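You operate a simulated robot arm through the tools that you are given. There is no shell and no other tool.

You are at the controls of a simulated robot arm. One attempt, no reset.

Task
Coat the grain in the seed drum with 1 doses of clay.
Fine: Outlet shut and lid latched first; crank till the window shows an even coat, then free the latch.

Only the result counts: the job must be done as asked and must still hold three seconds after the hand-in. Knocking over, shifting, dropping, spilling or breaking anything else fails it. A push-on lid holds only when it is set on centred and level and pressed home; a screw cap is set on level and turned clockwise until tight.

Robot
A 6-joint arm with a two-finger parallel gripper, fixed in place. Base frame: the origin is on the floor under the middle of its stand, x ahead of it, y to its left, z up; the work surface is at about z = 750. Readings come in mm, degrees, newtons and seconds.
With the tool pointing down near the work surface it reaches from about 220 to 620 mm from the base axis. Its first joint turns from -115.0 to 115.0 degrees. Payload 3.43 kg.
The tool frame sits at the grasp point between the pads (the TCP): z along the fingers, y along the line on which they close. The tips reach 34 mm beyond it. The gripper opens to 128 mm. The fingers are 24 mm wide and 12 mm thick; the gripper's body (48 by 130 mm) begins 96 mm behind the TCP.
Orientation is told as [roll, pitch, yaw] about the base's x, y, z axes, in that order, counted from this pose: with the fingers straight down and closing along the base's y, the tool's x points along the base's -x, its y along +y and its z along -z.

Tools
- The arm moves only by the tool jog_arm. Its argument "moves" is a list of rows, each a list of 7 numbers: the shift along the base's x, y, z in mm, then the turn, a rotation vector about the base's x, y, z in degrees, then the finger opening in mm, from 0 to 128. In form: [[x, y, z, ax, ay, az, jaw], ...]. A call has 1 to 20 rows; each row shifts and turns the commanded pose from where the row before left it. Each row takes 0.2 s and may step no farther than 50 mm and 8.6 degrees from the row before; otherwise, or with a gripper value out of range, the whole call is refused. Where a pose cannot be reached the arm comes as near as it can. A force on the tool above 90 N (or 10 N above the force at the start of the call, whichever is more), or a blocked arm, ends the call early, and 0.2 s more pass. Each finger travels about 153 mm/s and halts on what it meets, pressing with about 30 N; the grip force reading is that of the motor and also rises with nothing between the fingers. The clock runs only during rows and for 0.2 s after the last one: add rows that do not move to give the fingers time. The reply holds the time, the measured pose of the TCP, the force on the tool along the base axes, the opening and the grip force, in the units named above and with some noise, with the torque about the TCP (base axes, N m) and any sound that the robot's microphone picked up, and new pictures: "pictures" is both (left out), scene, wrist or none.
- Cameras (640 x 400 px; columns grow to the right, rows downward): "scene" is fixed at [51.1, 497.9, 1711.9]; the picture's right is [-0.56, -0.83, 0.00], its down [-0.66, 0.45, -0.60] and it looks along [0.49, -0.34, -0.80] (base axes); focal length 312 px, centre (320, 200). "wrist" rides on the gripper at [76, -11, -160] in the tool frame; the picture's right is [0.15, 0.99, 0.00], its down [-0.88, 0.13, -0.46] and it looks along [-0.45, 0.07, 0.89] (tool axes); focal length 234 px, centre (320, 200). There is no depth. A picture from a camera that has moved, and an enlarged one, comes with that camera's place and axes in the base frame and with its lens. The place of the scene camera against the robot may be out by one fixed shift of up to 25 mm in any direction.
- raise_lower(by): slides the trunk up (or, below 0, down) by that many mm; the arm rides with it, the base frame stays. It gives what a move gives, with no picture.
- inspect(camera, box): a new picture of the part [left, top, right, bottom] of that camera's present view, enlarged. No time passes.
- finish_job(): hands the job in; it is judged then, once.

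Places have to be worked out from the pictures, the camera data and where the tool is seen. Open the gripper and draw the arm clear of the work before you hand the job in, unless the task says otherwise.

The tools are called after "Emit:" as name(argument=value, ...) on one line, values as JSON. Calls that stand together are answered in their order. jog_arm: Moves the arm, as the interface text tells. Its arguments: {"type":"object","properties":{"moves":{"type":"array"},"pictures":{"type":"string","enum":["both","scene","wrist","none"]}},"required":["moves"]} The other tools are called the same way: raise_lower (by) moves the trunk up or down; inspect (camera, box) takes an enlarged picture of a part of a camera's view; finish_job () hands the job in.

At the start:

```text
clock: 0.0
ee_pos: [421.1, 137.0, 1315.3]
tcp_rot: [0.1, 0.0, 0.0]
ft_force: [-0.3, -0.2, -0.3]
wrist_torque: [0.0, 0.03, 0.02]
width: 127.9
finger_force: 0.0
trunk travel left (down, up): [-925.0, 65.0]
```

scene: 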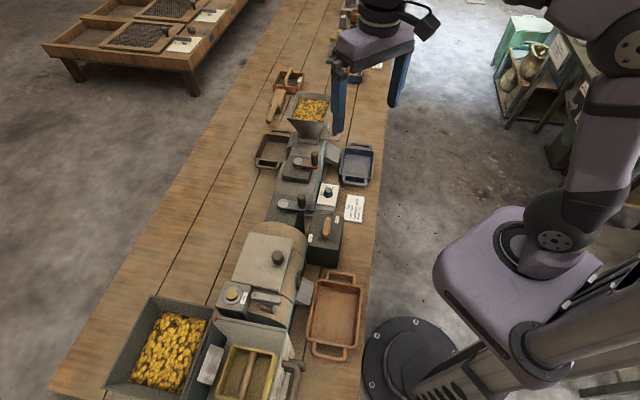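
wrist: 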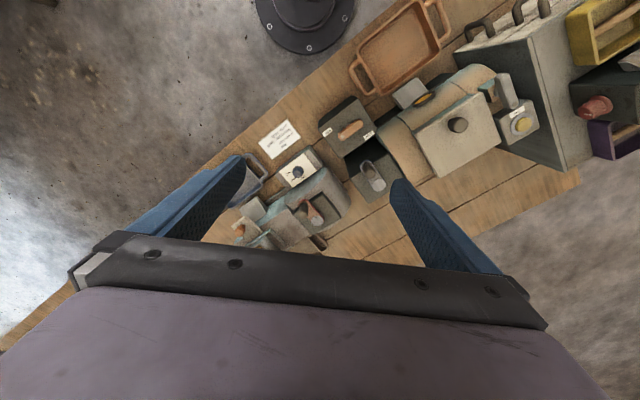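

I start by looking closely at the scene and wrist views to identify the drum, outlet, lid, latch, crank, and clay.

Emit:
inspect(camera="scene", box=[180, 200, 380, 400])

Emit:
inspect(camera="scene", box=[240, 60, 400, 240])

Emit:
inspect(camera="wrist", box=[320, 0, 640, 200])

Emit:
inspect(camera="wrist", box=[200, 80, 440, 260])

```text
2.00 times, centred on (280, 300) of scene
camera zoom: at [51.1, 497.9, 1711.9], right [-0.56, -0.83, 0.0], down [-0.66, 0.45, -0.6], along [0.49, -0.34, -0.8], focal length 625 px, centre (400, 0)
```

zoom: 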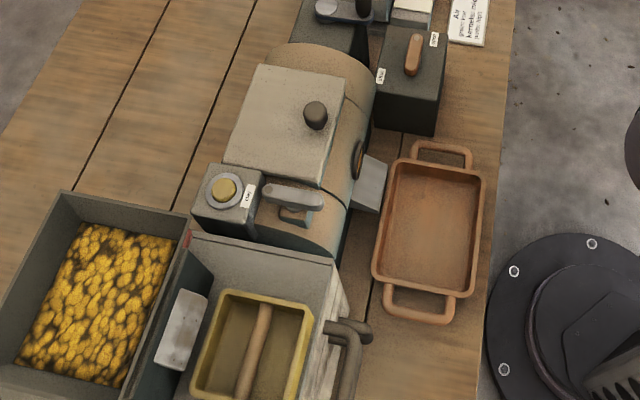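

```text
2.22 times, centred on (320, 150) of scene
camera zoom: at [51.1, 497.9, 1711.9], right [-0.56, -0.83, 0.0], down [-0.66, 0.45, -0.6], along [0.49, -0.34, -0.8], focal length 694 px, centre (320, 311)
```

zoom: 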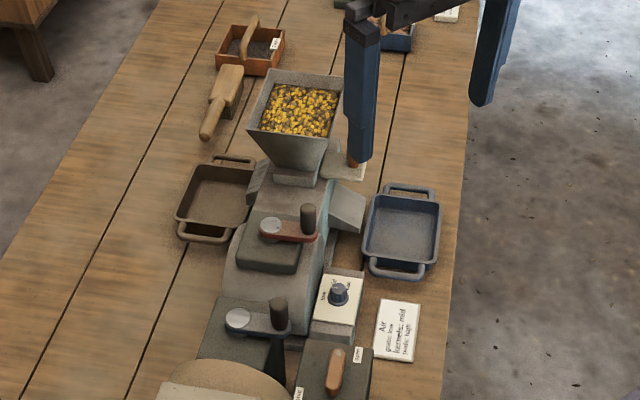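

```text
2.00 times, centred on (480, 100) of wrist
camera zoom: at [345.8, 124.8, 1474.4], right [-0.15, 0.99, 0.0], down [0.88, 0.13, 0.46], along [0.45, 0.07, -0.89], focal length 468 px, centre (0, 400)
```

zoom: 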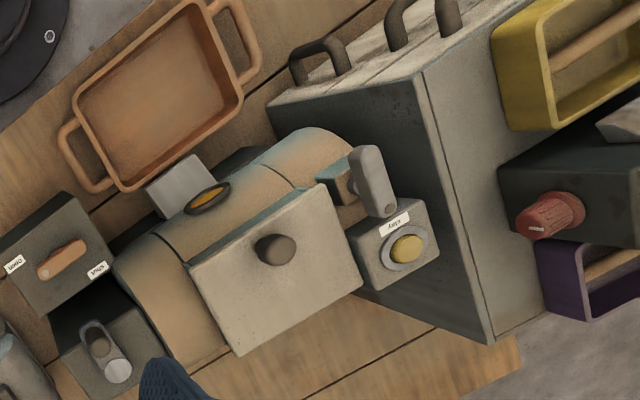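

```text
2.22 times, centred on (320, 170) of wrist
camera zoom: at [345.8, 124.8, 1474.4], right [-0.15, 0.99, 0.0], down [0.88, 0.13, 0.46], along [0.45, 0.07, -0.89], focal length 520 px, centre (320, 267)
```

zoom: 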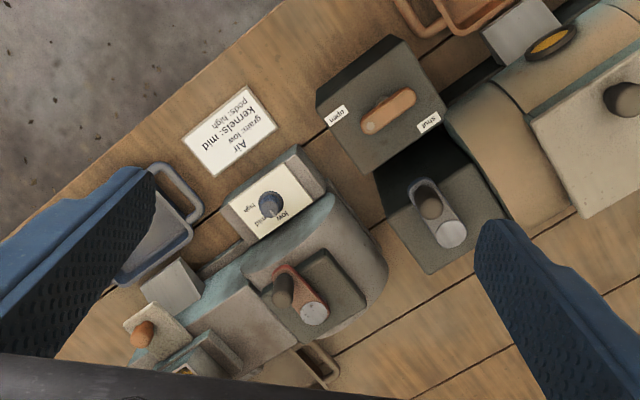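

The drum (plate lid with knob, grey latch lever, yellow clay button, amber window, outlet lever with "open"/"shut" labels, grey crank on its own box) is at roughly x 310–535, y 210–520, z 930–1040. I move high above it for a better wrist view.

Emit:
jog_arm(moves=[[-7.5, 42, -5, 0, 0, 0, 128], [-7.5, 42, -5, 0, 0, 0, 128], [-7.5, 42, -5, 0, 0, 0, 128], [-7.5, 42, -5, 0, 0, 0, 128], [-7.5, 42, -5, 0, 0, 0, 128], [-7.5, 42, -5, 0, 0, 0, 128]])

```text
clock: 1.4
ee_pos: [374.2, 393.7, 1286.4]
tcp_rot: [0.0, -0.1, 0.0]
ft_force: [-0.1, 0.2, -0.3]
wrist_torque: [-0.01, -0.01, 0.01]
width: 128.2
finger_force: 0.1
trunk travel left (down, up): [-925.0, 65.0]
camera wrist: at [298.8, 381.9, 1445.8], right [-0.15, 0.99, 0.0], down [0.88, 0.13, 0.46], along [0.45, 0.07, -0.89], focal length 234 px, centre (320, 200)
```

scene: 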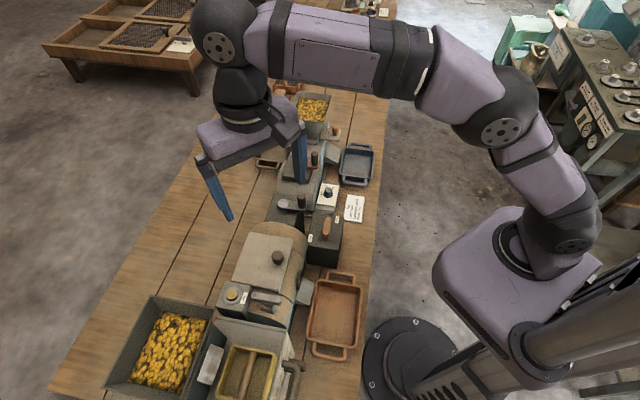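
wrist: 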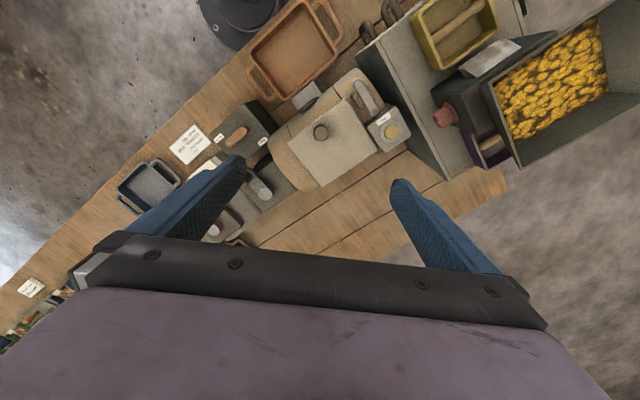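

Emit:
inspect(camera="wrist", box=[200, 60, 440, 210])

Emit:
inspect(camera="scene", box=[210, 180, 350, 340])

Emit:
inspect(camera="wrist", box=[320, 60, 420, 160])

Emit:
inspect(camera="wrist", box=[200, 80, 300, 220])

```text
2.67 times, centred on (320, 135) of wrist
camera zoom: at [298.8, 381.9, 1445.8], right [-0.15, 0.99, 0.0], down [0.88, 0.13, 0.46], along [0.45, 0.07, -0.89], focal length 624 px, centre (320, 373)
```

zoom: 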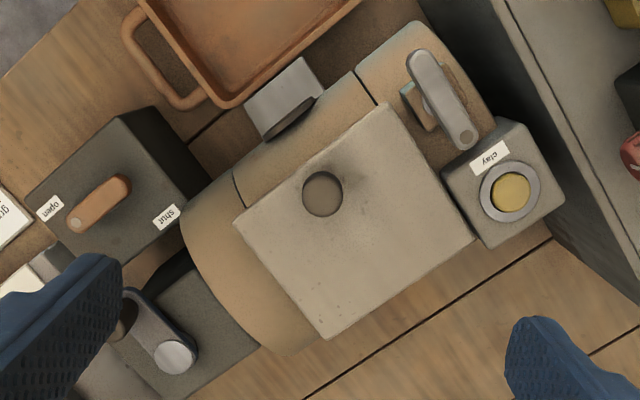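

```text
2.50 times, centred on (280, 260) of scene
camera zoom: at [51.1, 497.9, 1711.9], right [-0.56, -0.83, 0.0], down [-0.66, 0.45, -0.6], along [0.49, -0.34, -0.8], focal length 781 px, centre (420, 50)
```

zoom: 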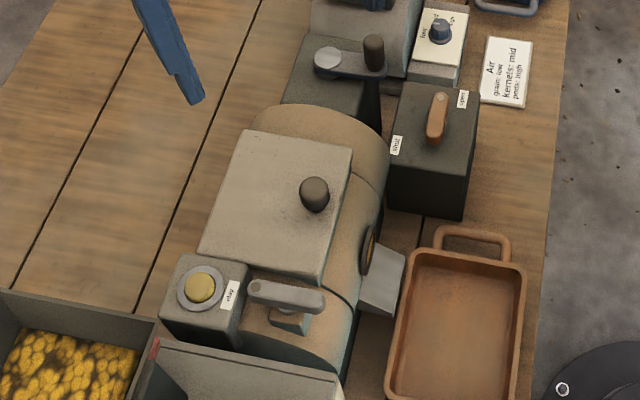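

```text
4.00 times, centred on (370, 110) of wrist
camera zoom: at [298.8, 381.9, 1445.8], right [-0.15, 0.99, 0.0], down [0.88, 0.13, 0.46], along [0.45, 0.07, -0.89], focal length 937 px, centre (120, 560)
```

zoom: 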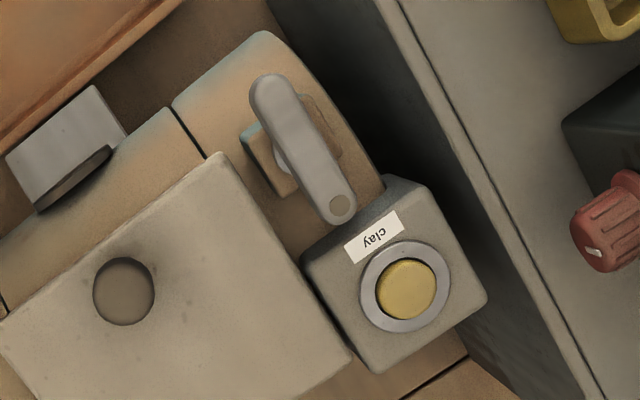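

```text
2.86 times, centred on (250, 150) of wrist
camera zoom: at [298.8, 381.9, 1445.8], right [-0.15, 0.99, 0.0], down [0.88, 0.13, 0.46], along [0.45, 0.07, -0.89], focal length 669 px, centre (520, 343)
```

zoom: 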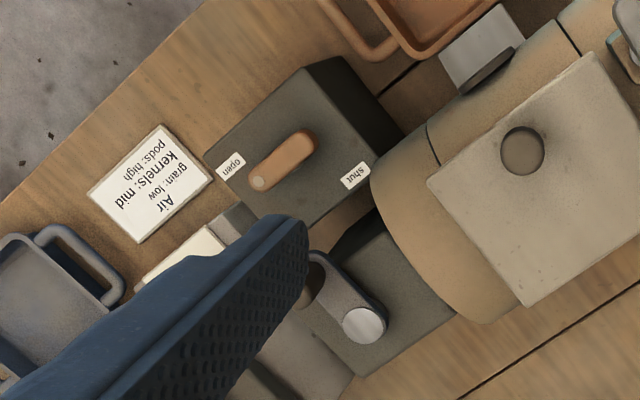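

The zoom seems truly re-rendered, so I inspect more tightly: the outlet lever, latch, window, and crank.

Emit:
inspect(camera="wrist", box=[210, 95, 275, 140])

Emit:
inspect(camera="scene", box=[295, 205, 350, 250])

Emit:
inspect(camera="scene", box=[240, 270, 305, 325])

Emit:
inspect(camera="wrist", box=[340, 70, 405, 115])

Emit:
inspect(camera="scene", box=[290, 225, 330, 265])

Emit:
inspect(camera="scene", box=[260, 180, 320, 230])

```text
8.89 times, centred on (242, 118) of wrist
camera zoom: at [298.8, 381.9, 1445.8], right [-0.15, 0.99, 0.0], down [0.88, 0.13, 0.46], along [0.45, 0.07, -0.89], focal length 2082 px, centre (1009, 933)
```

zoom: 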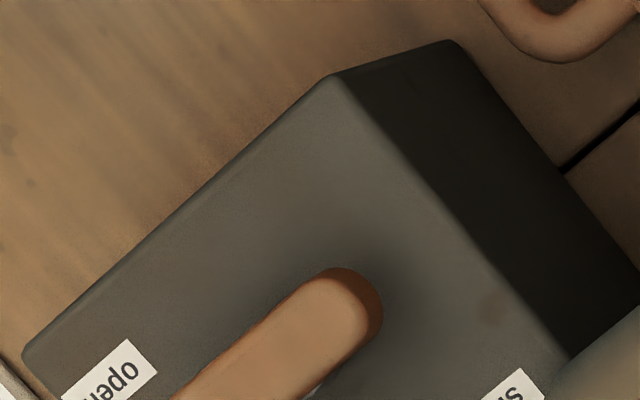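

```text
8.89 times, centred on (322, 228) of scene
camera zoom: at [51.1, 497.9, 1711.9], right [-0.56, -0.83, 0.0], down [-0.66, 0.45, -0.6], along [0.49, -0.34, -0.8], focal length 2776 px, centre (298, -44)
```

zoom: 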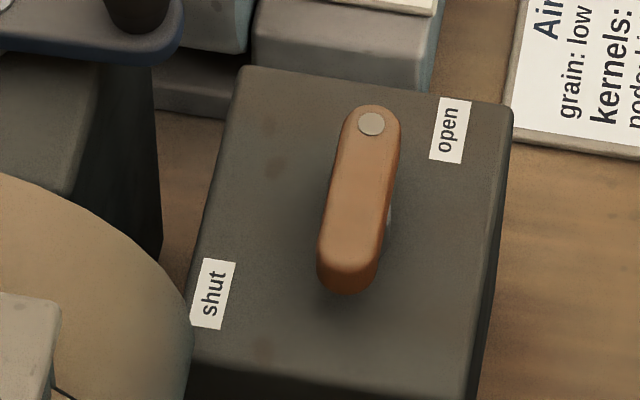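

```text
7.27 times, centred on (272, 298) of scene
camera zoom: at [51.1, 497.9, 1711.9], right [-0.56, -0.83, 0.0], down [-0.66, 0.45, -0.6], along [0.49, -0.34, -0.8], focal length 2271 px, centre (666, -509)
```

zoom: 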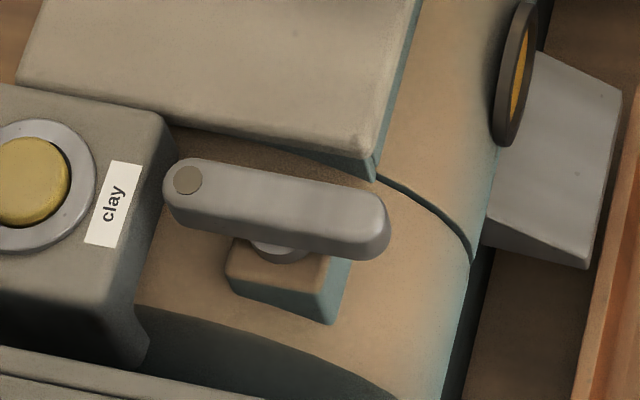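

```text
8.89 times, centred on (372, 92) of wrist
camera zoom: at [298.8, 381.9, 1445.8], right [-0.15, 0.99, 0.0], down [0.88, 0.13, 0.46], along [0.45, 0.07, -0.89], focal length 2082 px, centre (-147, 1156)
```

zoom: 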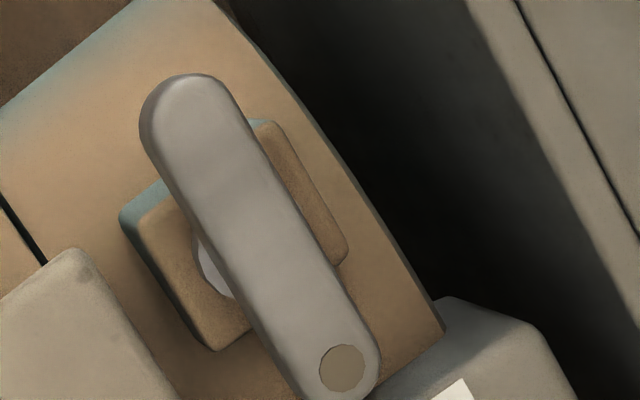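

```text
10.00 times, centred on (310, 245) of scene
camera zoom: at [51.1, 497.9, 1711.9], right [-0.56, -0.83, 0.0], down [-0.66, 0.45, -0.6], along [0.49, -0.34, -0.8], focal length 3123 px, centre (420, -250)
```

zoom: 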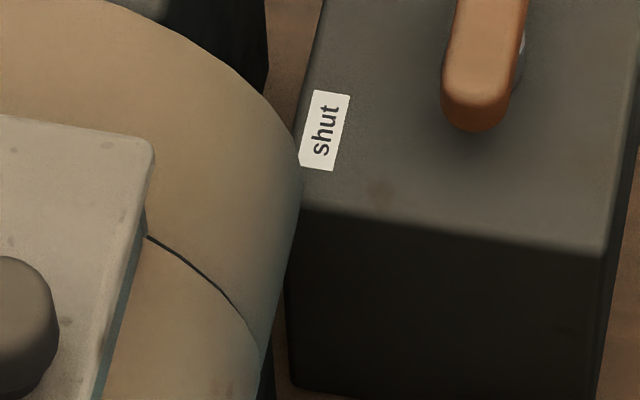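

```text
8.00 times, centred on (290, 205) of scene
camera zoom: at [51.1, 497.9, 1711.9], right [-0.56, -0.83, 0.0], down [-0.66, 0.45, -0.6], along [0.49, -0.34, -0.8], focal length 2498 px, centre (560, 160)
```

zoom: 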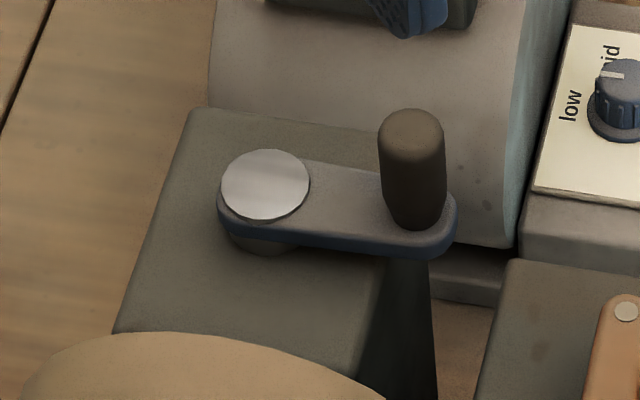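

The outlet lever and latch are bars turning about a mid post, with a dot marking the pointer end. By motion stereo: outlet lever about (438,212,903) with its dot toward "open", lid knob (381,396,1012), clay button (362,526,1004), latch bar (312,465,1001), crank pivot (542,294,967). I move above the outlet lever with the jaws turned −44° so they close across it.

Emit:
jog_arm(moves=[[10.7, -30.3, -31, 0, 0, -7.33, 128], [10.7, -30.3, -31, 0, 0, -7.33, 128], [10.7, -30.3, -31, 0, 0, -7.33, 128], [10.7, -30.3, -31, 0, 0, -7.33, 128], [10.7, -30.3, -31, 0, 0, -7.33, 90], [10.7, -30.3, -31, 0, 0, -7.33, 60]])

Emit:
inspect(camera="scene", box=[285, 258, 315, 290])

```text
clock: 2.8
ee_pos: [439.9, 207.3, 1099.5]
tcp_rot: [0.0, 0.0, -44.0]
ft_force: [0.2, 0.7, -0.1]
wrist_torque: [0.03, -0.01, -0.02]
width: 59.9
finger_force: 0.0
trunk travel left (down, up): [-925.0, 65.0]
camera wrist: at [377.9, 250.9, 1259.2], right [0.58, 0.81, 0.0], down [0.72, -0.52, 0.46], along [0.37, -0.27, -0.89], focal length 234 px, centre (320, 200)
```

scene: 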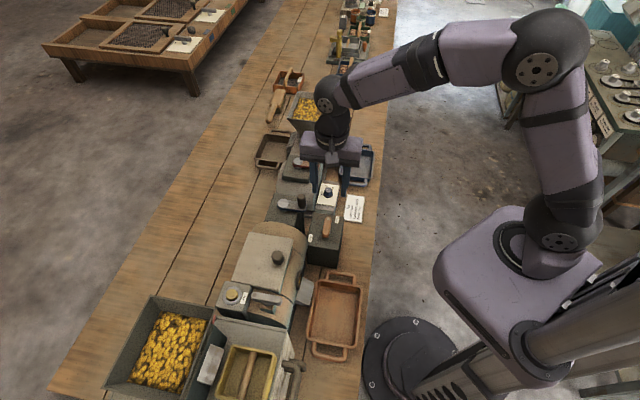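
wrist: 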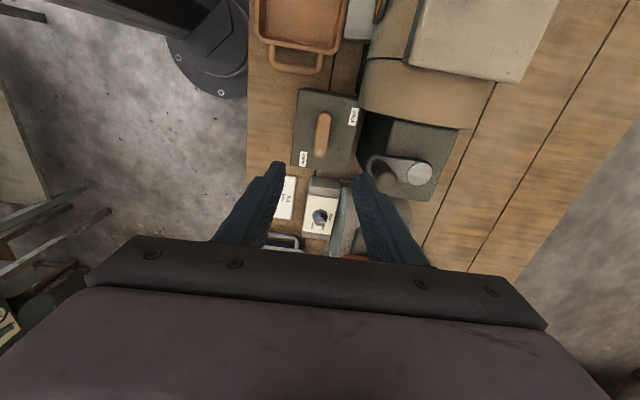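

```text
12.50 times, centred on (300, 274) of scene
camera zoom: at [51.1, 497.9, 1711.9], right [-0.56, -0.83, 0.0], down [-0.66, 0.45, -0.6], along [0.49, -0.34, -0.8], focal length 3903 px, centre (570, -725)
```

zoom: 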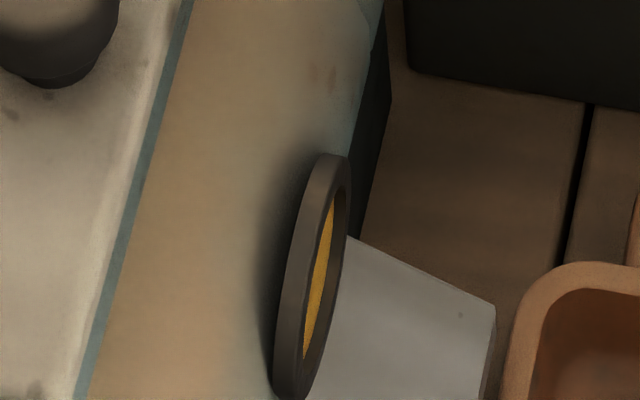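

Now I zoom in on the lever and crank from this closer wrist position.

Emit:
inspect(camera="wrist", box=[280, 80, 380, 180])

Emit:
inspect(camera="wrist", box=[360, 100, 480, 220])

```text
4.00 times, centred on (330, 130) of wrist
camera zoom: at [377.9, 250.9, 1259.2], right [0.58, 0.81, 0.0], down [0.72, -0.52, 0.46], along [0.37, -0.27, -0.89], focal length 937 px, centre (280, 480)
```

zoom: 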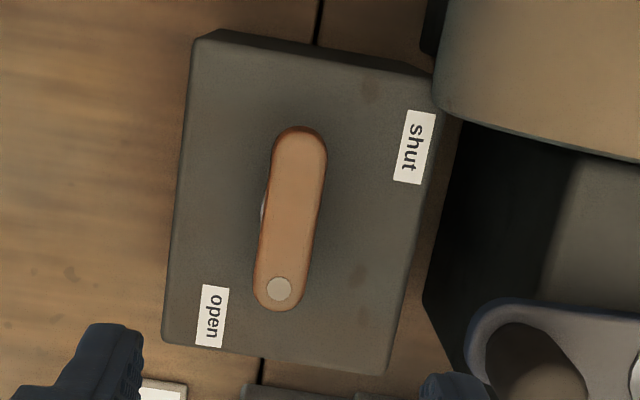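

```text
3.33 times, centred on (420, 160) of wrist
camera zoom: at [377.9, 250.9, 1259.2], right [0.58, 0.81, 0.0], down [0.72, -0.52, 0.46], along [0.37, -0.27, -0.89], focal length 781 px, centre (-13, 333)
```

zoom: 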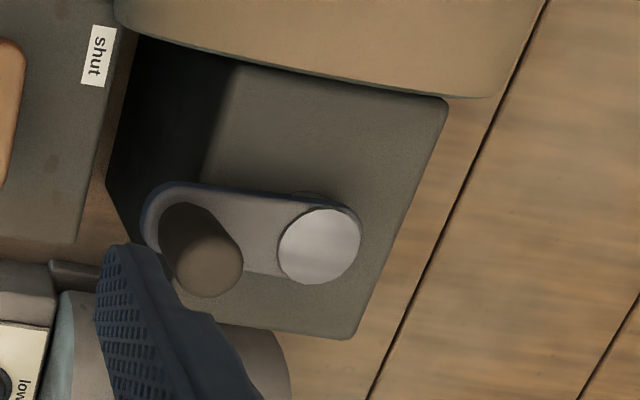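

The lever centre is at about (439.5, 211.5), top z≈903, bar about 68×20 mm along −43°. I descend around it with the jaws 56 mm open, stopping with the tips just below its top.

Emit:
jog_arm(moves=[[0, 4.2, -40, 0, 0, 0, 56], [0, 0, -40, 0, 0, 0, 56], [0, 0, -40, 0, 0, 0, 56], [0, 0, -30, 0, 0, 0, 56], [0, 0, -17, 0, 0, 0, 56], [0, 0, 0, 0, 0, 0, 56]])

```text
clock: 4.2
ee_pos: [440.6, 211.5, 930.8]
tcp_rot: [0.0, 0.0, -44.0]
ft_force: [-0.1, -0.7, -0.3]
wrist_torque: [0.0, 0.02, 0.03]
width: 55.9
finger_force: 0.2
trunk travel left (down, up): [-925.0, 65.0]
camera wrist: at [379.3, 255.2, 1090.9], right [0.58, 0.81, 0.0], down [0.72, -0.52, 0.46], along [0.37, -0.26, -0.89], focal length 234 px, centre (320, 200)
```

scene: 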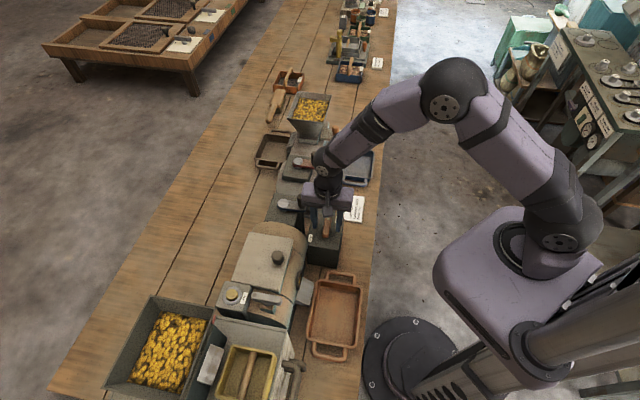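
wrist: 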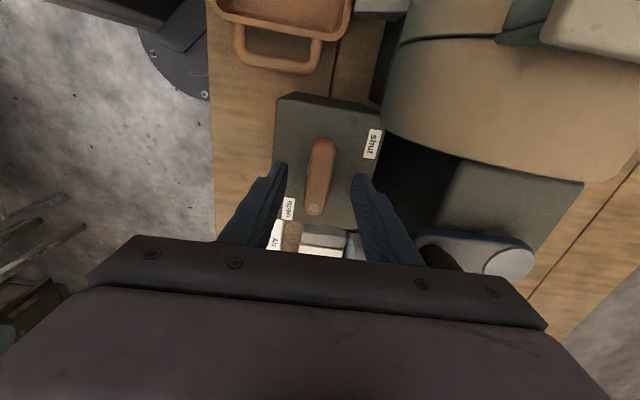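

Emit:
inspect(camera="wrist", box=[240, 80, 400, 250])

Emit:
inspect(camera="scene", box=[280, 180, 370, 270])

```text
2.35 times, centred on (320, 165) of wrist
camera zoom: at [379.3, 255.2, 1090.9], right [0.58, 0.81, 0.0], down [0.72, -0.52, 0.46], along [0.37, -0.26, -0.89], focal length 551 px, centre (320, 282)
```

zoom: 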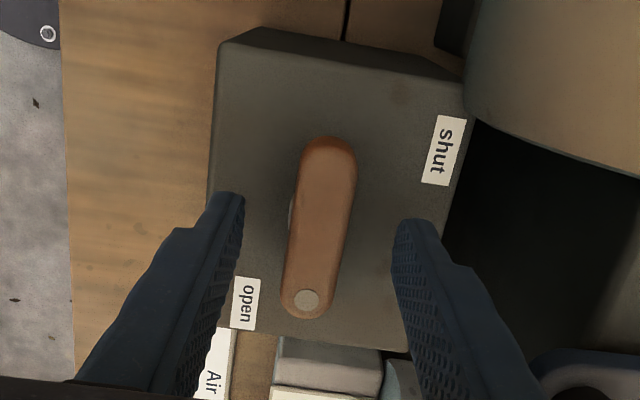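

```text
4.44 times, centred on (325, 225) of scene
camera zoom: at [51.1, 497.9, 1711.9], right [-0.56, -0.83, 0.0], down [-0.66, 0.45, -0.6], along [0.49, -0.34, -0.8], focal length 1388 px, centre (298, 89)
```

zoom: 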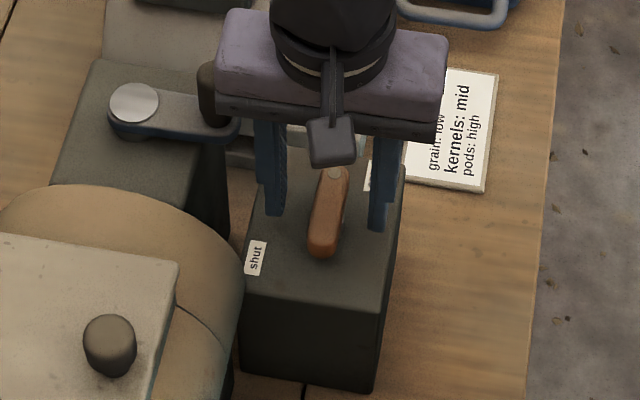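

The tips straddle the lever, and stereo puts the box top at about z 882 and the lever top at 903. I lower 7 mm and close on the lever.

Emit:
jog_arm(moves=[[-1.5, 0, -7.5, 0, 0, 0, 56], [0, 0, 0, 0, 0, 0, 30], [0, 0, 0, 0, 0, 0, 14], [0, 0, 0, 0, 0, 0, 14]])

```text
clock: 5.2
ee_pos: [439.0, 210.7, 923.9]
tcp_rot: [0.0, 0.0, -44.0]
ft_force: [-0.5, -0.7, 0.9]
wrist_torque: [-0.16, -0.33, 0.01]
width: 21.5
finger_force: 45.1
trunk travel left (down, up): [-925.0, 65.0]
camera wrist: at [377.6, 255.1, 1083.9], right [0.58, 0.81, 0.0], down [0.72, -0.52, 0.46], along [0.37, -0.27, -0.89], focal length 234 px, centre (320, 200)
```

scene: 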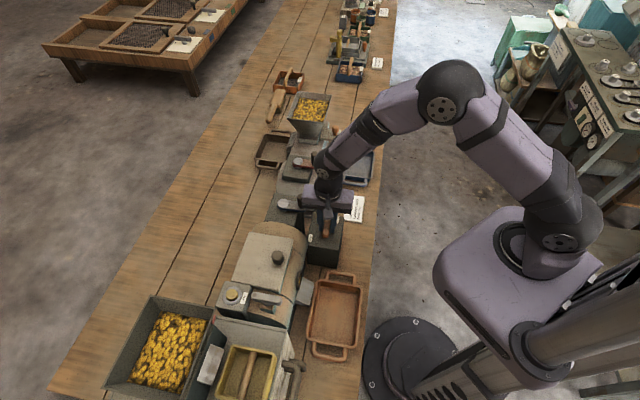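
wrist: 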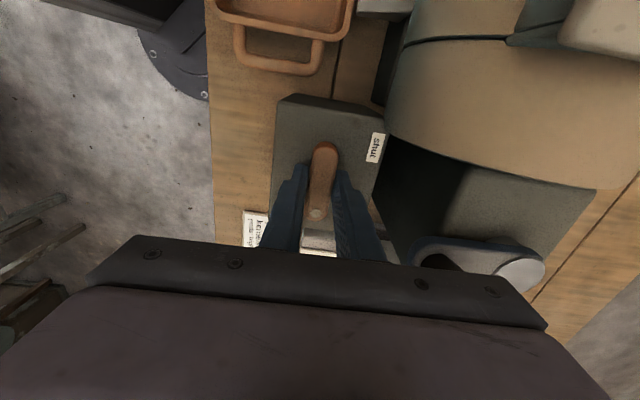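

Gripped at 21.5 mm with nearly no side force, so the bar is centred. I rotate 40° counter-clockwise (open → shut) first and check torque.

Emit:
jog_arm(moves=[[0, 0, 0, 0, 0, 8, 14], [0, 0, 0, 0, 0, 8, 14], [0, 0, 0, 0, 0, 8, 14], [0, 0, 0, 0, 0, 8, 14], [0, 0, 0, 0, 0, 8, 14]])

```text
clock: 6.4
ee_pos: [440.0, 210.9, 924.6]
tcp_rot: [0.0, -0.1, -3.8]
ft_force: [4.1, 5.9, 2.2]
wrist_torque: [0.13, 1.23, -0.02]
width: 21.3
finger_force: 45.3
trunk travel left (down, up): [-925.0, 65.0]
camera wrist: at [363.7, 205.1, 1083.8], right [-0.08, 1.0, 0.0], down [0.89, 0.07, 0.46], along [0.46, 0.04, -0.89], focal length 234 px, centre (320, 200)
```

scene: 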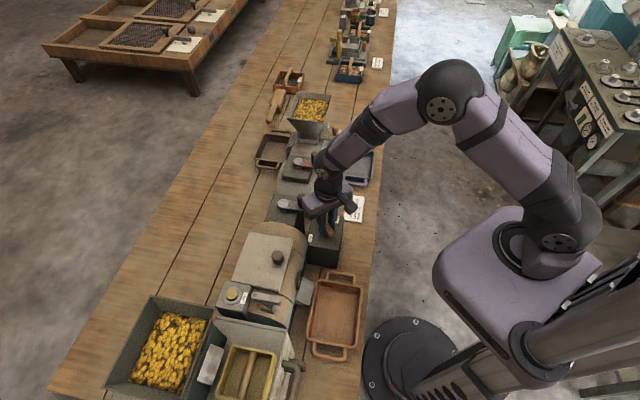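
wrist: 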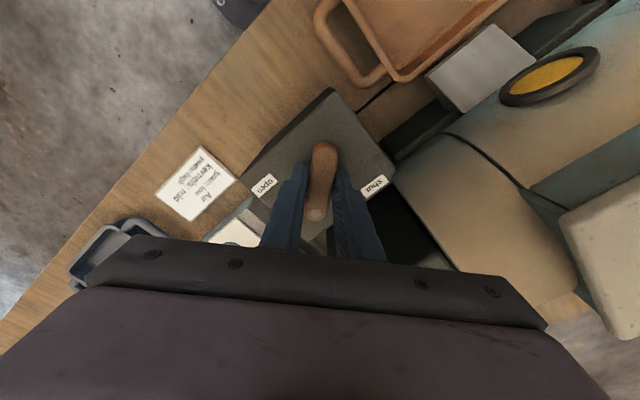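

The lever follows. I continue counter-clockwise toward "shut", watching the torque for an end stop.

Emit:
jog_arm(moves=[[0, 0, 0, 0, 0, 8, 14], [0, 0, 0, 0, 0, 8, 14], [0, 0, 0, 0, 0, 8, 14], [0, 0, 0, 0, 0, 8, 14], [0, 0, 0, 0, 0, 8, 14], [0, 0, 0, 0, 0, 8, 14]])

Emit:
inspect(camera="wrist", box=[220, 40, 420, 240])

```text
clock: 7.8
ee_pos: [438.5, 213.2, 923.4]
tcp_rot: [-0.1, -0.2, 44.2]
ft_force: [-0.3, 11.7, 1.2]
wrist_torque: [1.37, -0.87, 0.0]
width: 21.5
finger_force: 44.9
trunk travel left (down, up): [-925.0, 65.0]
camera wrist: at [393.1, 151.3, 1083.8], right [-0.79, 0.61, 0.0], down [0.54, 0.71, 0.46], along [0.28, 0.36, -0.89], focal length 234 px, centre (320, 200)
```

scene: 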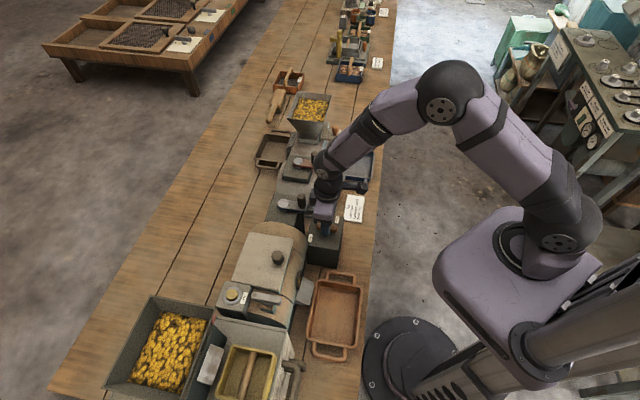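
wrist: 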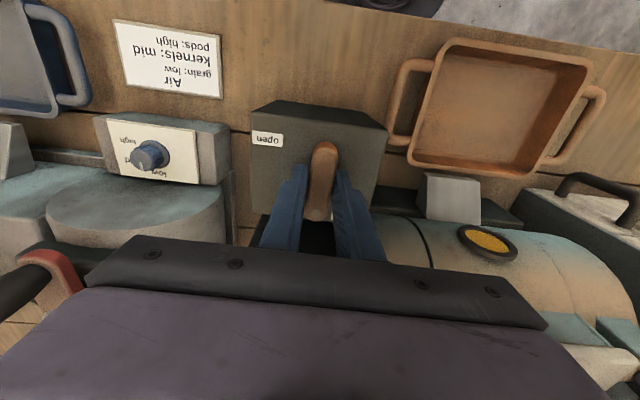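

```text
2.00 times, centred on (320, 140) of wrist
camera zoom: at [393.1, 151.3, 1083.8], right [-0.79, 0.61, 0.0], down [0.54, 0.71, 0.46], along [0.28, 0.36, -0.89], focal length 468 px, centre (320, 320)
```

zoom: 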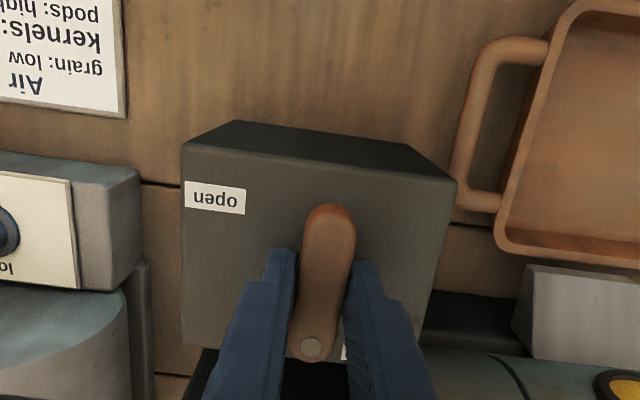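

Turned about 88° with no end-stop torque yet; the dot is beside "shut". I turn a little more in small steps to feel for the stop.

Emit:
jog_arm(moves=[[0, -0.5, 0, 0, 0, 3, 14], [0, -0.5, 0, 0, 0, 3, 14]], pictures="wrist")

```text
clock: 8.4
ee_pos: [438.4, 212.0, 925.1]
tcp_rot: [0.0, 0.0, 49.9]
ft_force: [0.0, 18.2, 1.0]
wrist_torque: [0.99, -0.14, -0.89]
width: 21.6
finger_force: 45.0
trunk travel left (down, up): [-925.0, 65.0]
camera wrist: at [399.1, 146.8, 1083.9], right [-0.85, 0.53, 0.0], down [0.47, 0.76, 0.46], along [0.24, 0.39, -0.89], focal length 234 px, centre (320, 200)
```

wrist: 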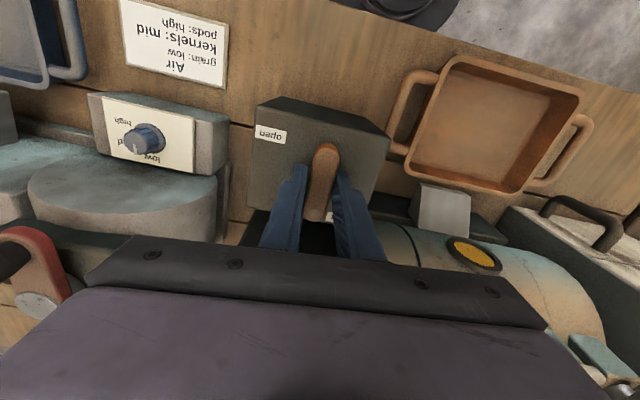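

Torque −0.9 N·m shows the lever is on its shut stop at about 90°. I open the jaws and lift straight up.

Emit:
jog_arm(moves=[[0, 0, 0, 0, 0, 0, 46], [0, 0, 0, 0, 0, 0, 46], [0, 0, 30, 0, 0, 0, 46], [0, 0, 45, 0, 0, 0, 46], [0, 0, 45, 0, 0, 0, 46], [0, 0, 45, 0, 0, 0, 60]])

Emit:
inspect(camera="scene", box=[295, 205, 350, 250])

Emit:
inspect(camera="wrist", box=[260, 60, 400, 200])

```text
clock: 9.8
ee_pos: [436.8, 210.6, 1087.4]
tcp_rot: [0.0, 0.0, 49.9]
ft_force: [-0.6, 0.3, -0.3]
wrist_torque: [0.02, -0.01, 0.01]
width: 60.0
finger_force: 0.1
trunk travel left (down, up): [-925.0, 65.0]
camera wrist: at [398.3, 144.5, 1247.4], right [-0.85, 0.52, 0.0], down [0.47, 0.76, 0.46], along [0.24, 0.39, -0.89], focal length 234 px, centre (320, 200)
```

scene: 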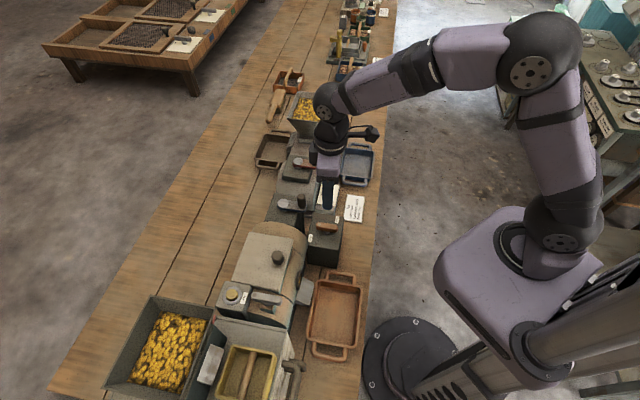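
wrist: 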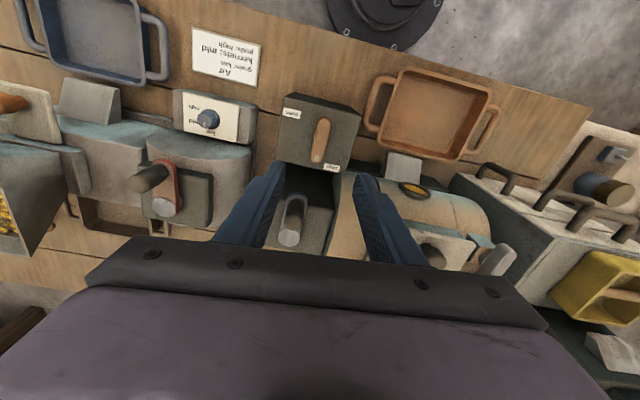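

```text
8.89 times, centred on (322, 228) of scene
camera zoom: at [51.1, 497.9, 1711.9], right [-0.56, -0.83, 0.0], down [-0.66, 0.45, -0.6], along [0.49, -0.34, -0.8], focal length 2776 px, centre (298, -44)
```

zoom: 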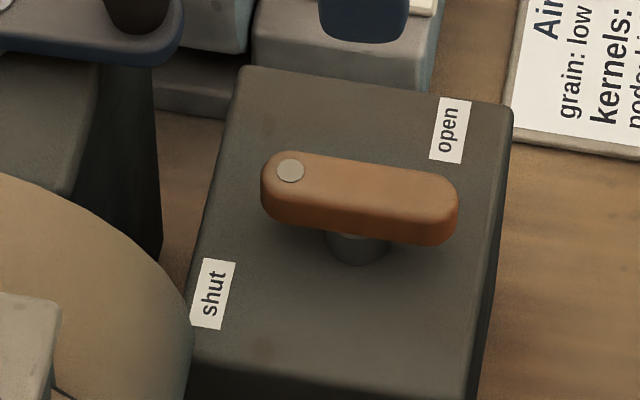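

```text
2.86 times, centred on (330, 130) of wrist
camera zoom: at [398.3, 144.5, 1247.4], right [-0.85, 0.52, 0.0], down [0.47, 0.76, 0.46], along [0.24, 0.39, -0.89], focal length 669 px, centre (291, 400)
```

zoom: 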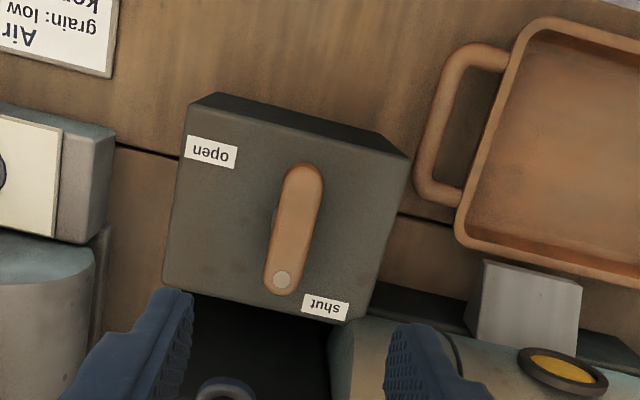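

The outlet lever now points to "shut". Next I move above the latch bar (about (312,465)) with the jaws yawed +46° so they close across it.

Emit:
jog_arm(moves=[[-17.9, 36.3, 9, 0, 0, -0.56, 60], [-17.9, 36.3, 9, 0, 0, -0.56, 60], [-17.9, 36.3, 9, 0, 0, -0.56, 60], [-17.9, 36.3, 9, 0, 0, -0.56, 60], [-17.9, 36.3, 9, 0, 0, -0.56, 60], [-17.9, 36.3, 9, 0, 0, -0.56, 60], [-17.9, 36.3, 9, 0, 0, -0.56, 60], [0, 0, 0, 0, 0, 0, 60]])

Emit:
inspect(camera="wrist", box=[260, 60, 400, 200])

```text
clock: 11.6
ee_pos: [314.3, 462.9, 1152.3]
tcp_rot: [0.0, -0.1, 46.1]
ft_force: [0.3, -1.0, -0.5]
wrist_torque: [0.01, 0.03, 0.03]
width: 60.0
finger_force: 0.0
trunk travel left (down, up): [-925.0, 65.0]
camera wrist: at [270.9, 400.1, 1311.9], right [-0.81, 0.58, 0.0], down [0.52, 0.72, 0.46], along [0.26, 0.37, -0.89], focal length 234 px, centre (320, 200)
```

scene: 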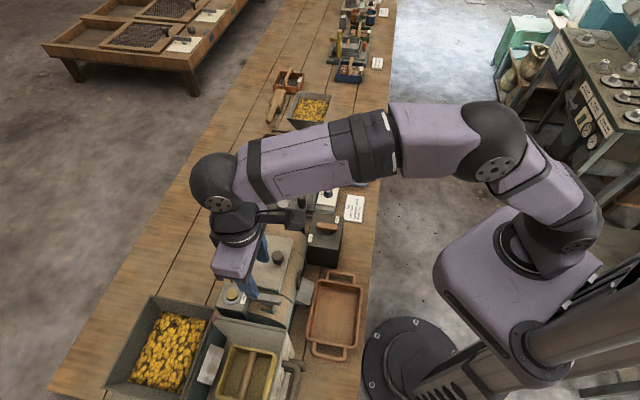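
wrist: 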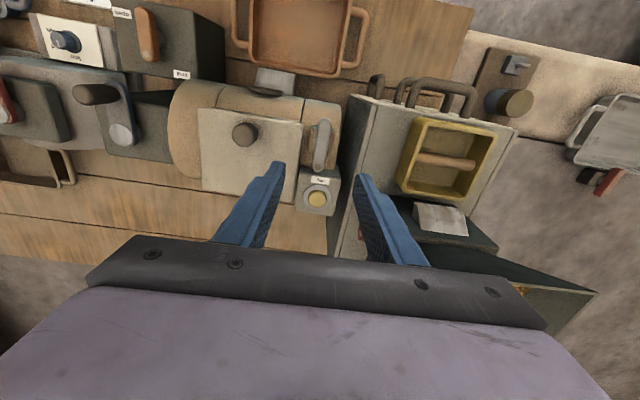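

```text
2.86 times, centred on (330, 130) of wrist
camera zoom: at [270.9, 400.1, 1311.9], right [-0.81, 0.58, 0.0], down [0.52, 0.72, 0.46], along [0.26, 0.37, -0.89], focal length 669 px, centre (291, 400)
```

zoom: 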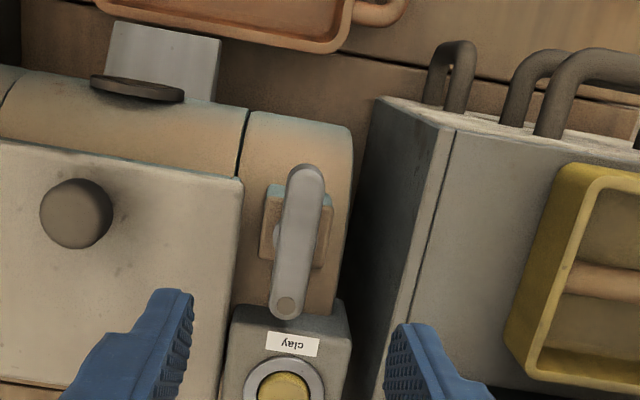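

The latch bar centre is at about (313.5,464.5), top z≈1002, parallel to the lid edge (unlatched); lid top ≈982. I descend around the bar with the jaws 40 mm open.

Emit:
jog_arm(moves=[[-0.8, 1.6, -40, 0, 0, 0, 40], [0, 0, -40, 0, 0, 0, 40], [0, 0, -30, 0, 0, 0, 40], [0, 0, 0, 0, 0, 0, 40]])

Emit:
inspect(camera="wrist", box=[240, 100, 400, 240])

Emit:
inspect(camera="scene", box=[210, 230, 310, 330])

```text
clock: 12.6
ee_pos: [312.6, 466.1, 1043.0]
tcp_rot: [-0.2, -0.1, 46.1]
ft_force: [-0.5, -0.7, -0.4]
wrist_torque: [0.0, 0.0, 0.03]
width: 40.0
finger_force: 0.0
trunk travel left (down, up): [-925.0, 65.0]
camera wrist: at [269.2, 401.8, 1202.6], right [-0.81, 0.58, 0.0], down [0.52, 0.72, 0.46], along [0.26, 0.37, -0.89], focal length 234 px, centre (320, 200)
```

scene: 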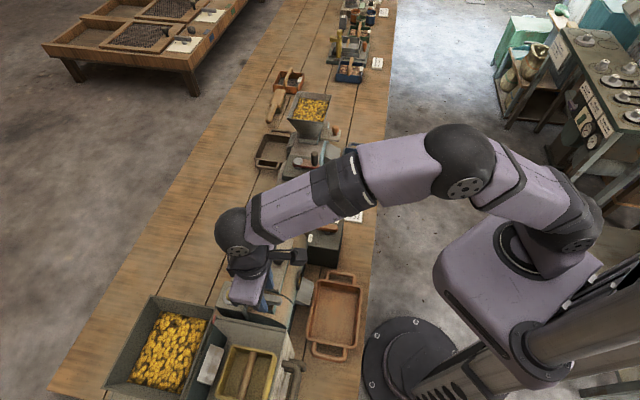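
wrist: 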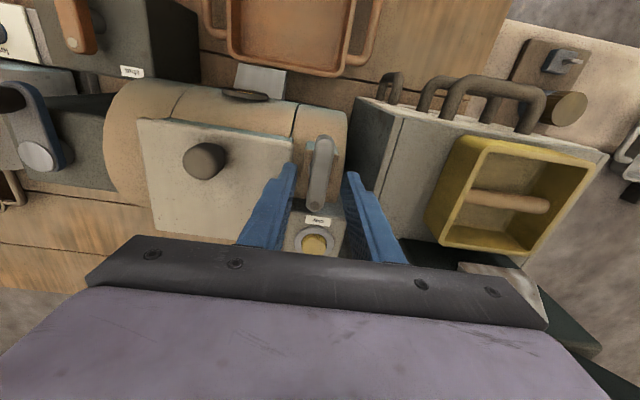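

```text
2.86 times, centred on (320, 170) of wrist
camera zoom: at [269.2, 401.8, 1202.6], right [-0.81, 0.58, 0.0], down [0.52, 0.72, 0.46], along [0.26, 0.37, -0.89], focal length 669 px, centre (320, 286)
```

zoom: 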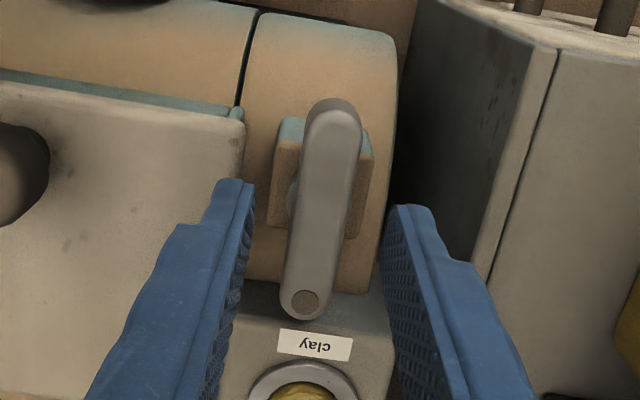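

```text
4.00 times, centred on (260, 280) of scene
camera zoom: at [51.1, 497.9, 1711.9], right [-0.56, -0.83, 0.0], down [-0.66, 0.45, -0.6], along [0.49, -0.34, -0.8], focal length 1249 px, centre (560, -120)
```

zoom: 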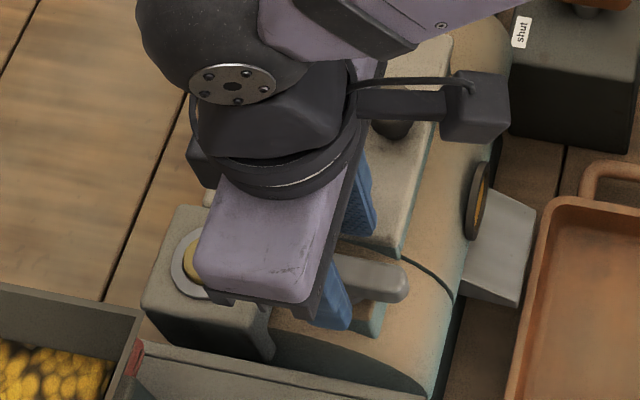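

Fingers straddle the bar well. I lower 19 mm so the tips are just below its top, then close.

Emit:
jog_arm(moves=[[0.5, -1.5, -10, 0, 0, 0, 40], [0, 0, -9, 0, 0, 0, 40], [0, 0, 0, 0, 0, 0, 26], [0, 0, 0, 0, 0, 0, 14], [0, 0, 0, 0, 0, 0, 14]])

Emit:
inspect(camera="wrist", box=[240, 100, 400, 240])

```text
clock: 13.8
ee_pos: [312.0, 464.9, 1024.9]
tcp_rot: [0.1, -0.1, 46.0]
ft_force: [0.5, 1.5, 7.0]
wrist_torque: [-0.07, 0.15, 0.03]
width: 21.8
finger_force: 45.3
trunk travel left (down, up): [-925.0, 65.0]
camera wrist: at [269.0, 400.9, 1183.5], right [-0.81, 0.58, 0.0], down [0.52, 0.72, 0.46], along [0.27, 0.37, -0.89], focal length 234 px, centre (320, 200)
```

scene: 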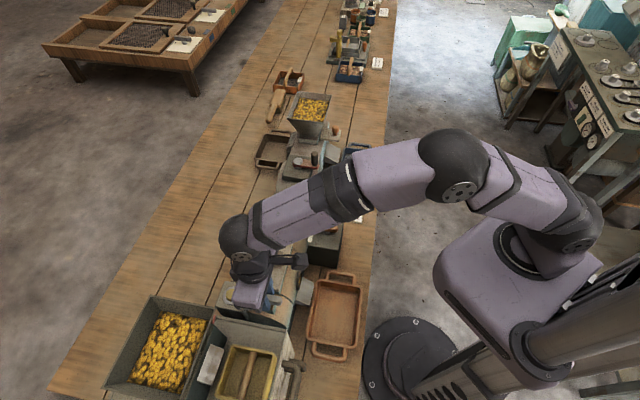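
wrist: 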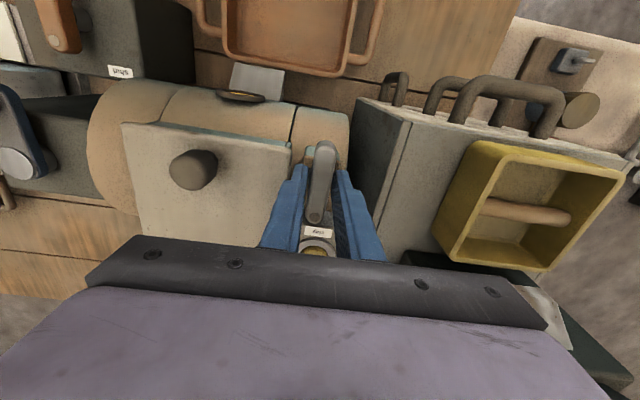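

```text
2.86 times, centred on (320, 170) of wrist
camera zoom: at [269.0, 400.9, 1183.5], right [-0.81, 0.58, 0.0], down [0.52, 0.72, 0.46], along [0.27, 0.37, -0.89], focal length 669 px, centre (320, 286)
```

zoom: 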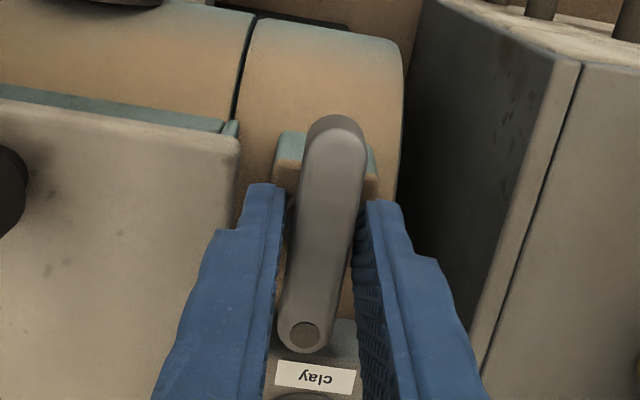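

Gripped the latch at 21.8 mm. I test a small clockwise turn (dot end toward the lid) and check the torque.

Emit:
jog_arm(moves=[[0, 0, 0.5, 0, 0, -4, 14], [0, 0, 0, 0, 0, -4, 14]], pictures="wrist")

```text
clock: 14.4
ee_pos: [313.2, 464.5, 1023.9]
tcp_rot: [0.0, 0.0, 38.2]
ft_force: [-1.7, 2.3, 5.1]
wrist_torque: [0.12, 0.02, 0.19]
width: 21.3
finger_force: 44.7
trunk travel left (down, up): [-925.0, 65.0]
camera wrist: at [260.3, 407.7, 1183.4], right [-0.73, 0.69, 0.0], down [0.61, 0.65, 0.46], along [0.31, 0.33, -0.89], focal length 234 px, centre (320, 200)
```

wrist: 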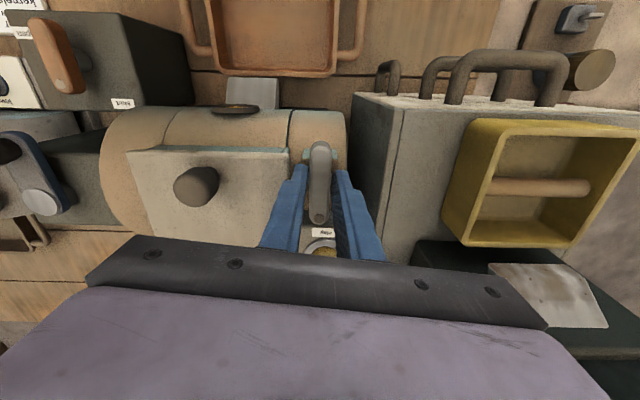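

Torque stays low (0.19 N·m), so clockwise is free. I continue clockwise.

Emit:
jog_arm(moves=[[0, 0, 0, 0, 0, -8, 14], [0, 0, 0, 0, 0, -8, 14], [0, 0, 0, 0, 0, -8, 14], [0, 0, 0, 0, 0, -8, 14]])

Emit:
inspect(camera="wrist", box=[240, 100, 400, 240])

```text
clock: 15.4
ee_pos: [314.2, 464.6, 1022.4]
tcp_rot: [0.0, 0.0, 6.5]
ft_force: [3.6, 4.9, 2.4]
wrist_torque: [-0.02, 0.03, 2.91]
width: 38.6
finger_force: 45.5
trunk travel left (down, up): [-925.0, 65.0]
camera wrist: at [240.5, 444.9, 1183.6], right [-0.26, 0.97, 0.0], down [0.86, 0.23, 0.46], along [0.44, 0.12, -0.89], focal length 234 px, centre (320, 200)
```

scene: 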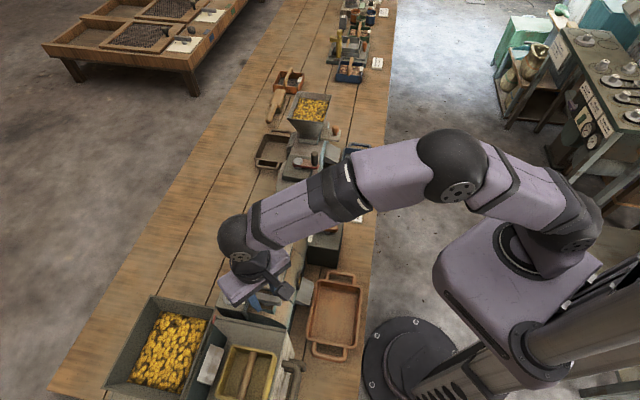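
wrist: 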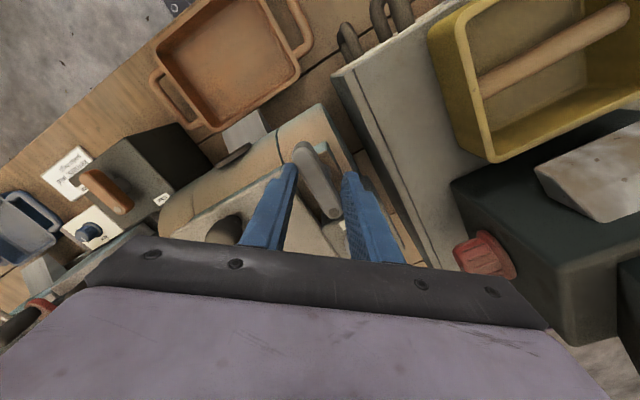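

```text
2.86 times, centred on (320, 170) of wrist
camera zoom: at [240.5, 444.9, 1183.6], right [-0.26, 0.97, 0.0], down [0.86, 0.23, 0.46], along [0.44, 0.12, -0.89], focal length 669 px, centre (320, 286)
```

zoom: 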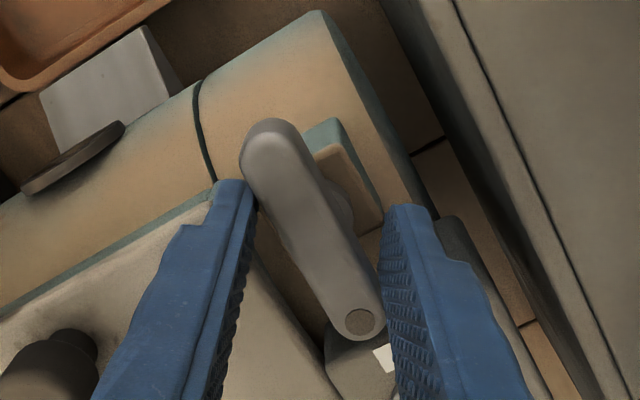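

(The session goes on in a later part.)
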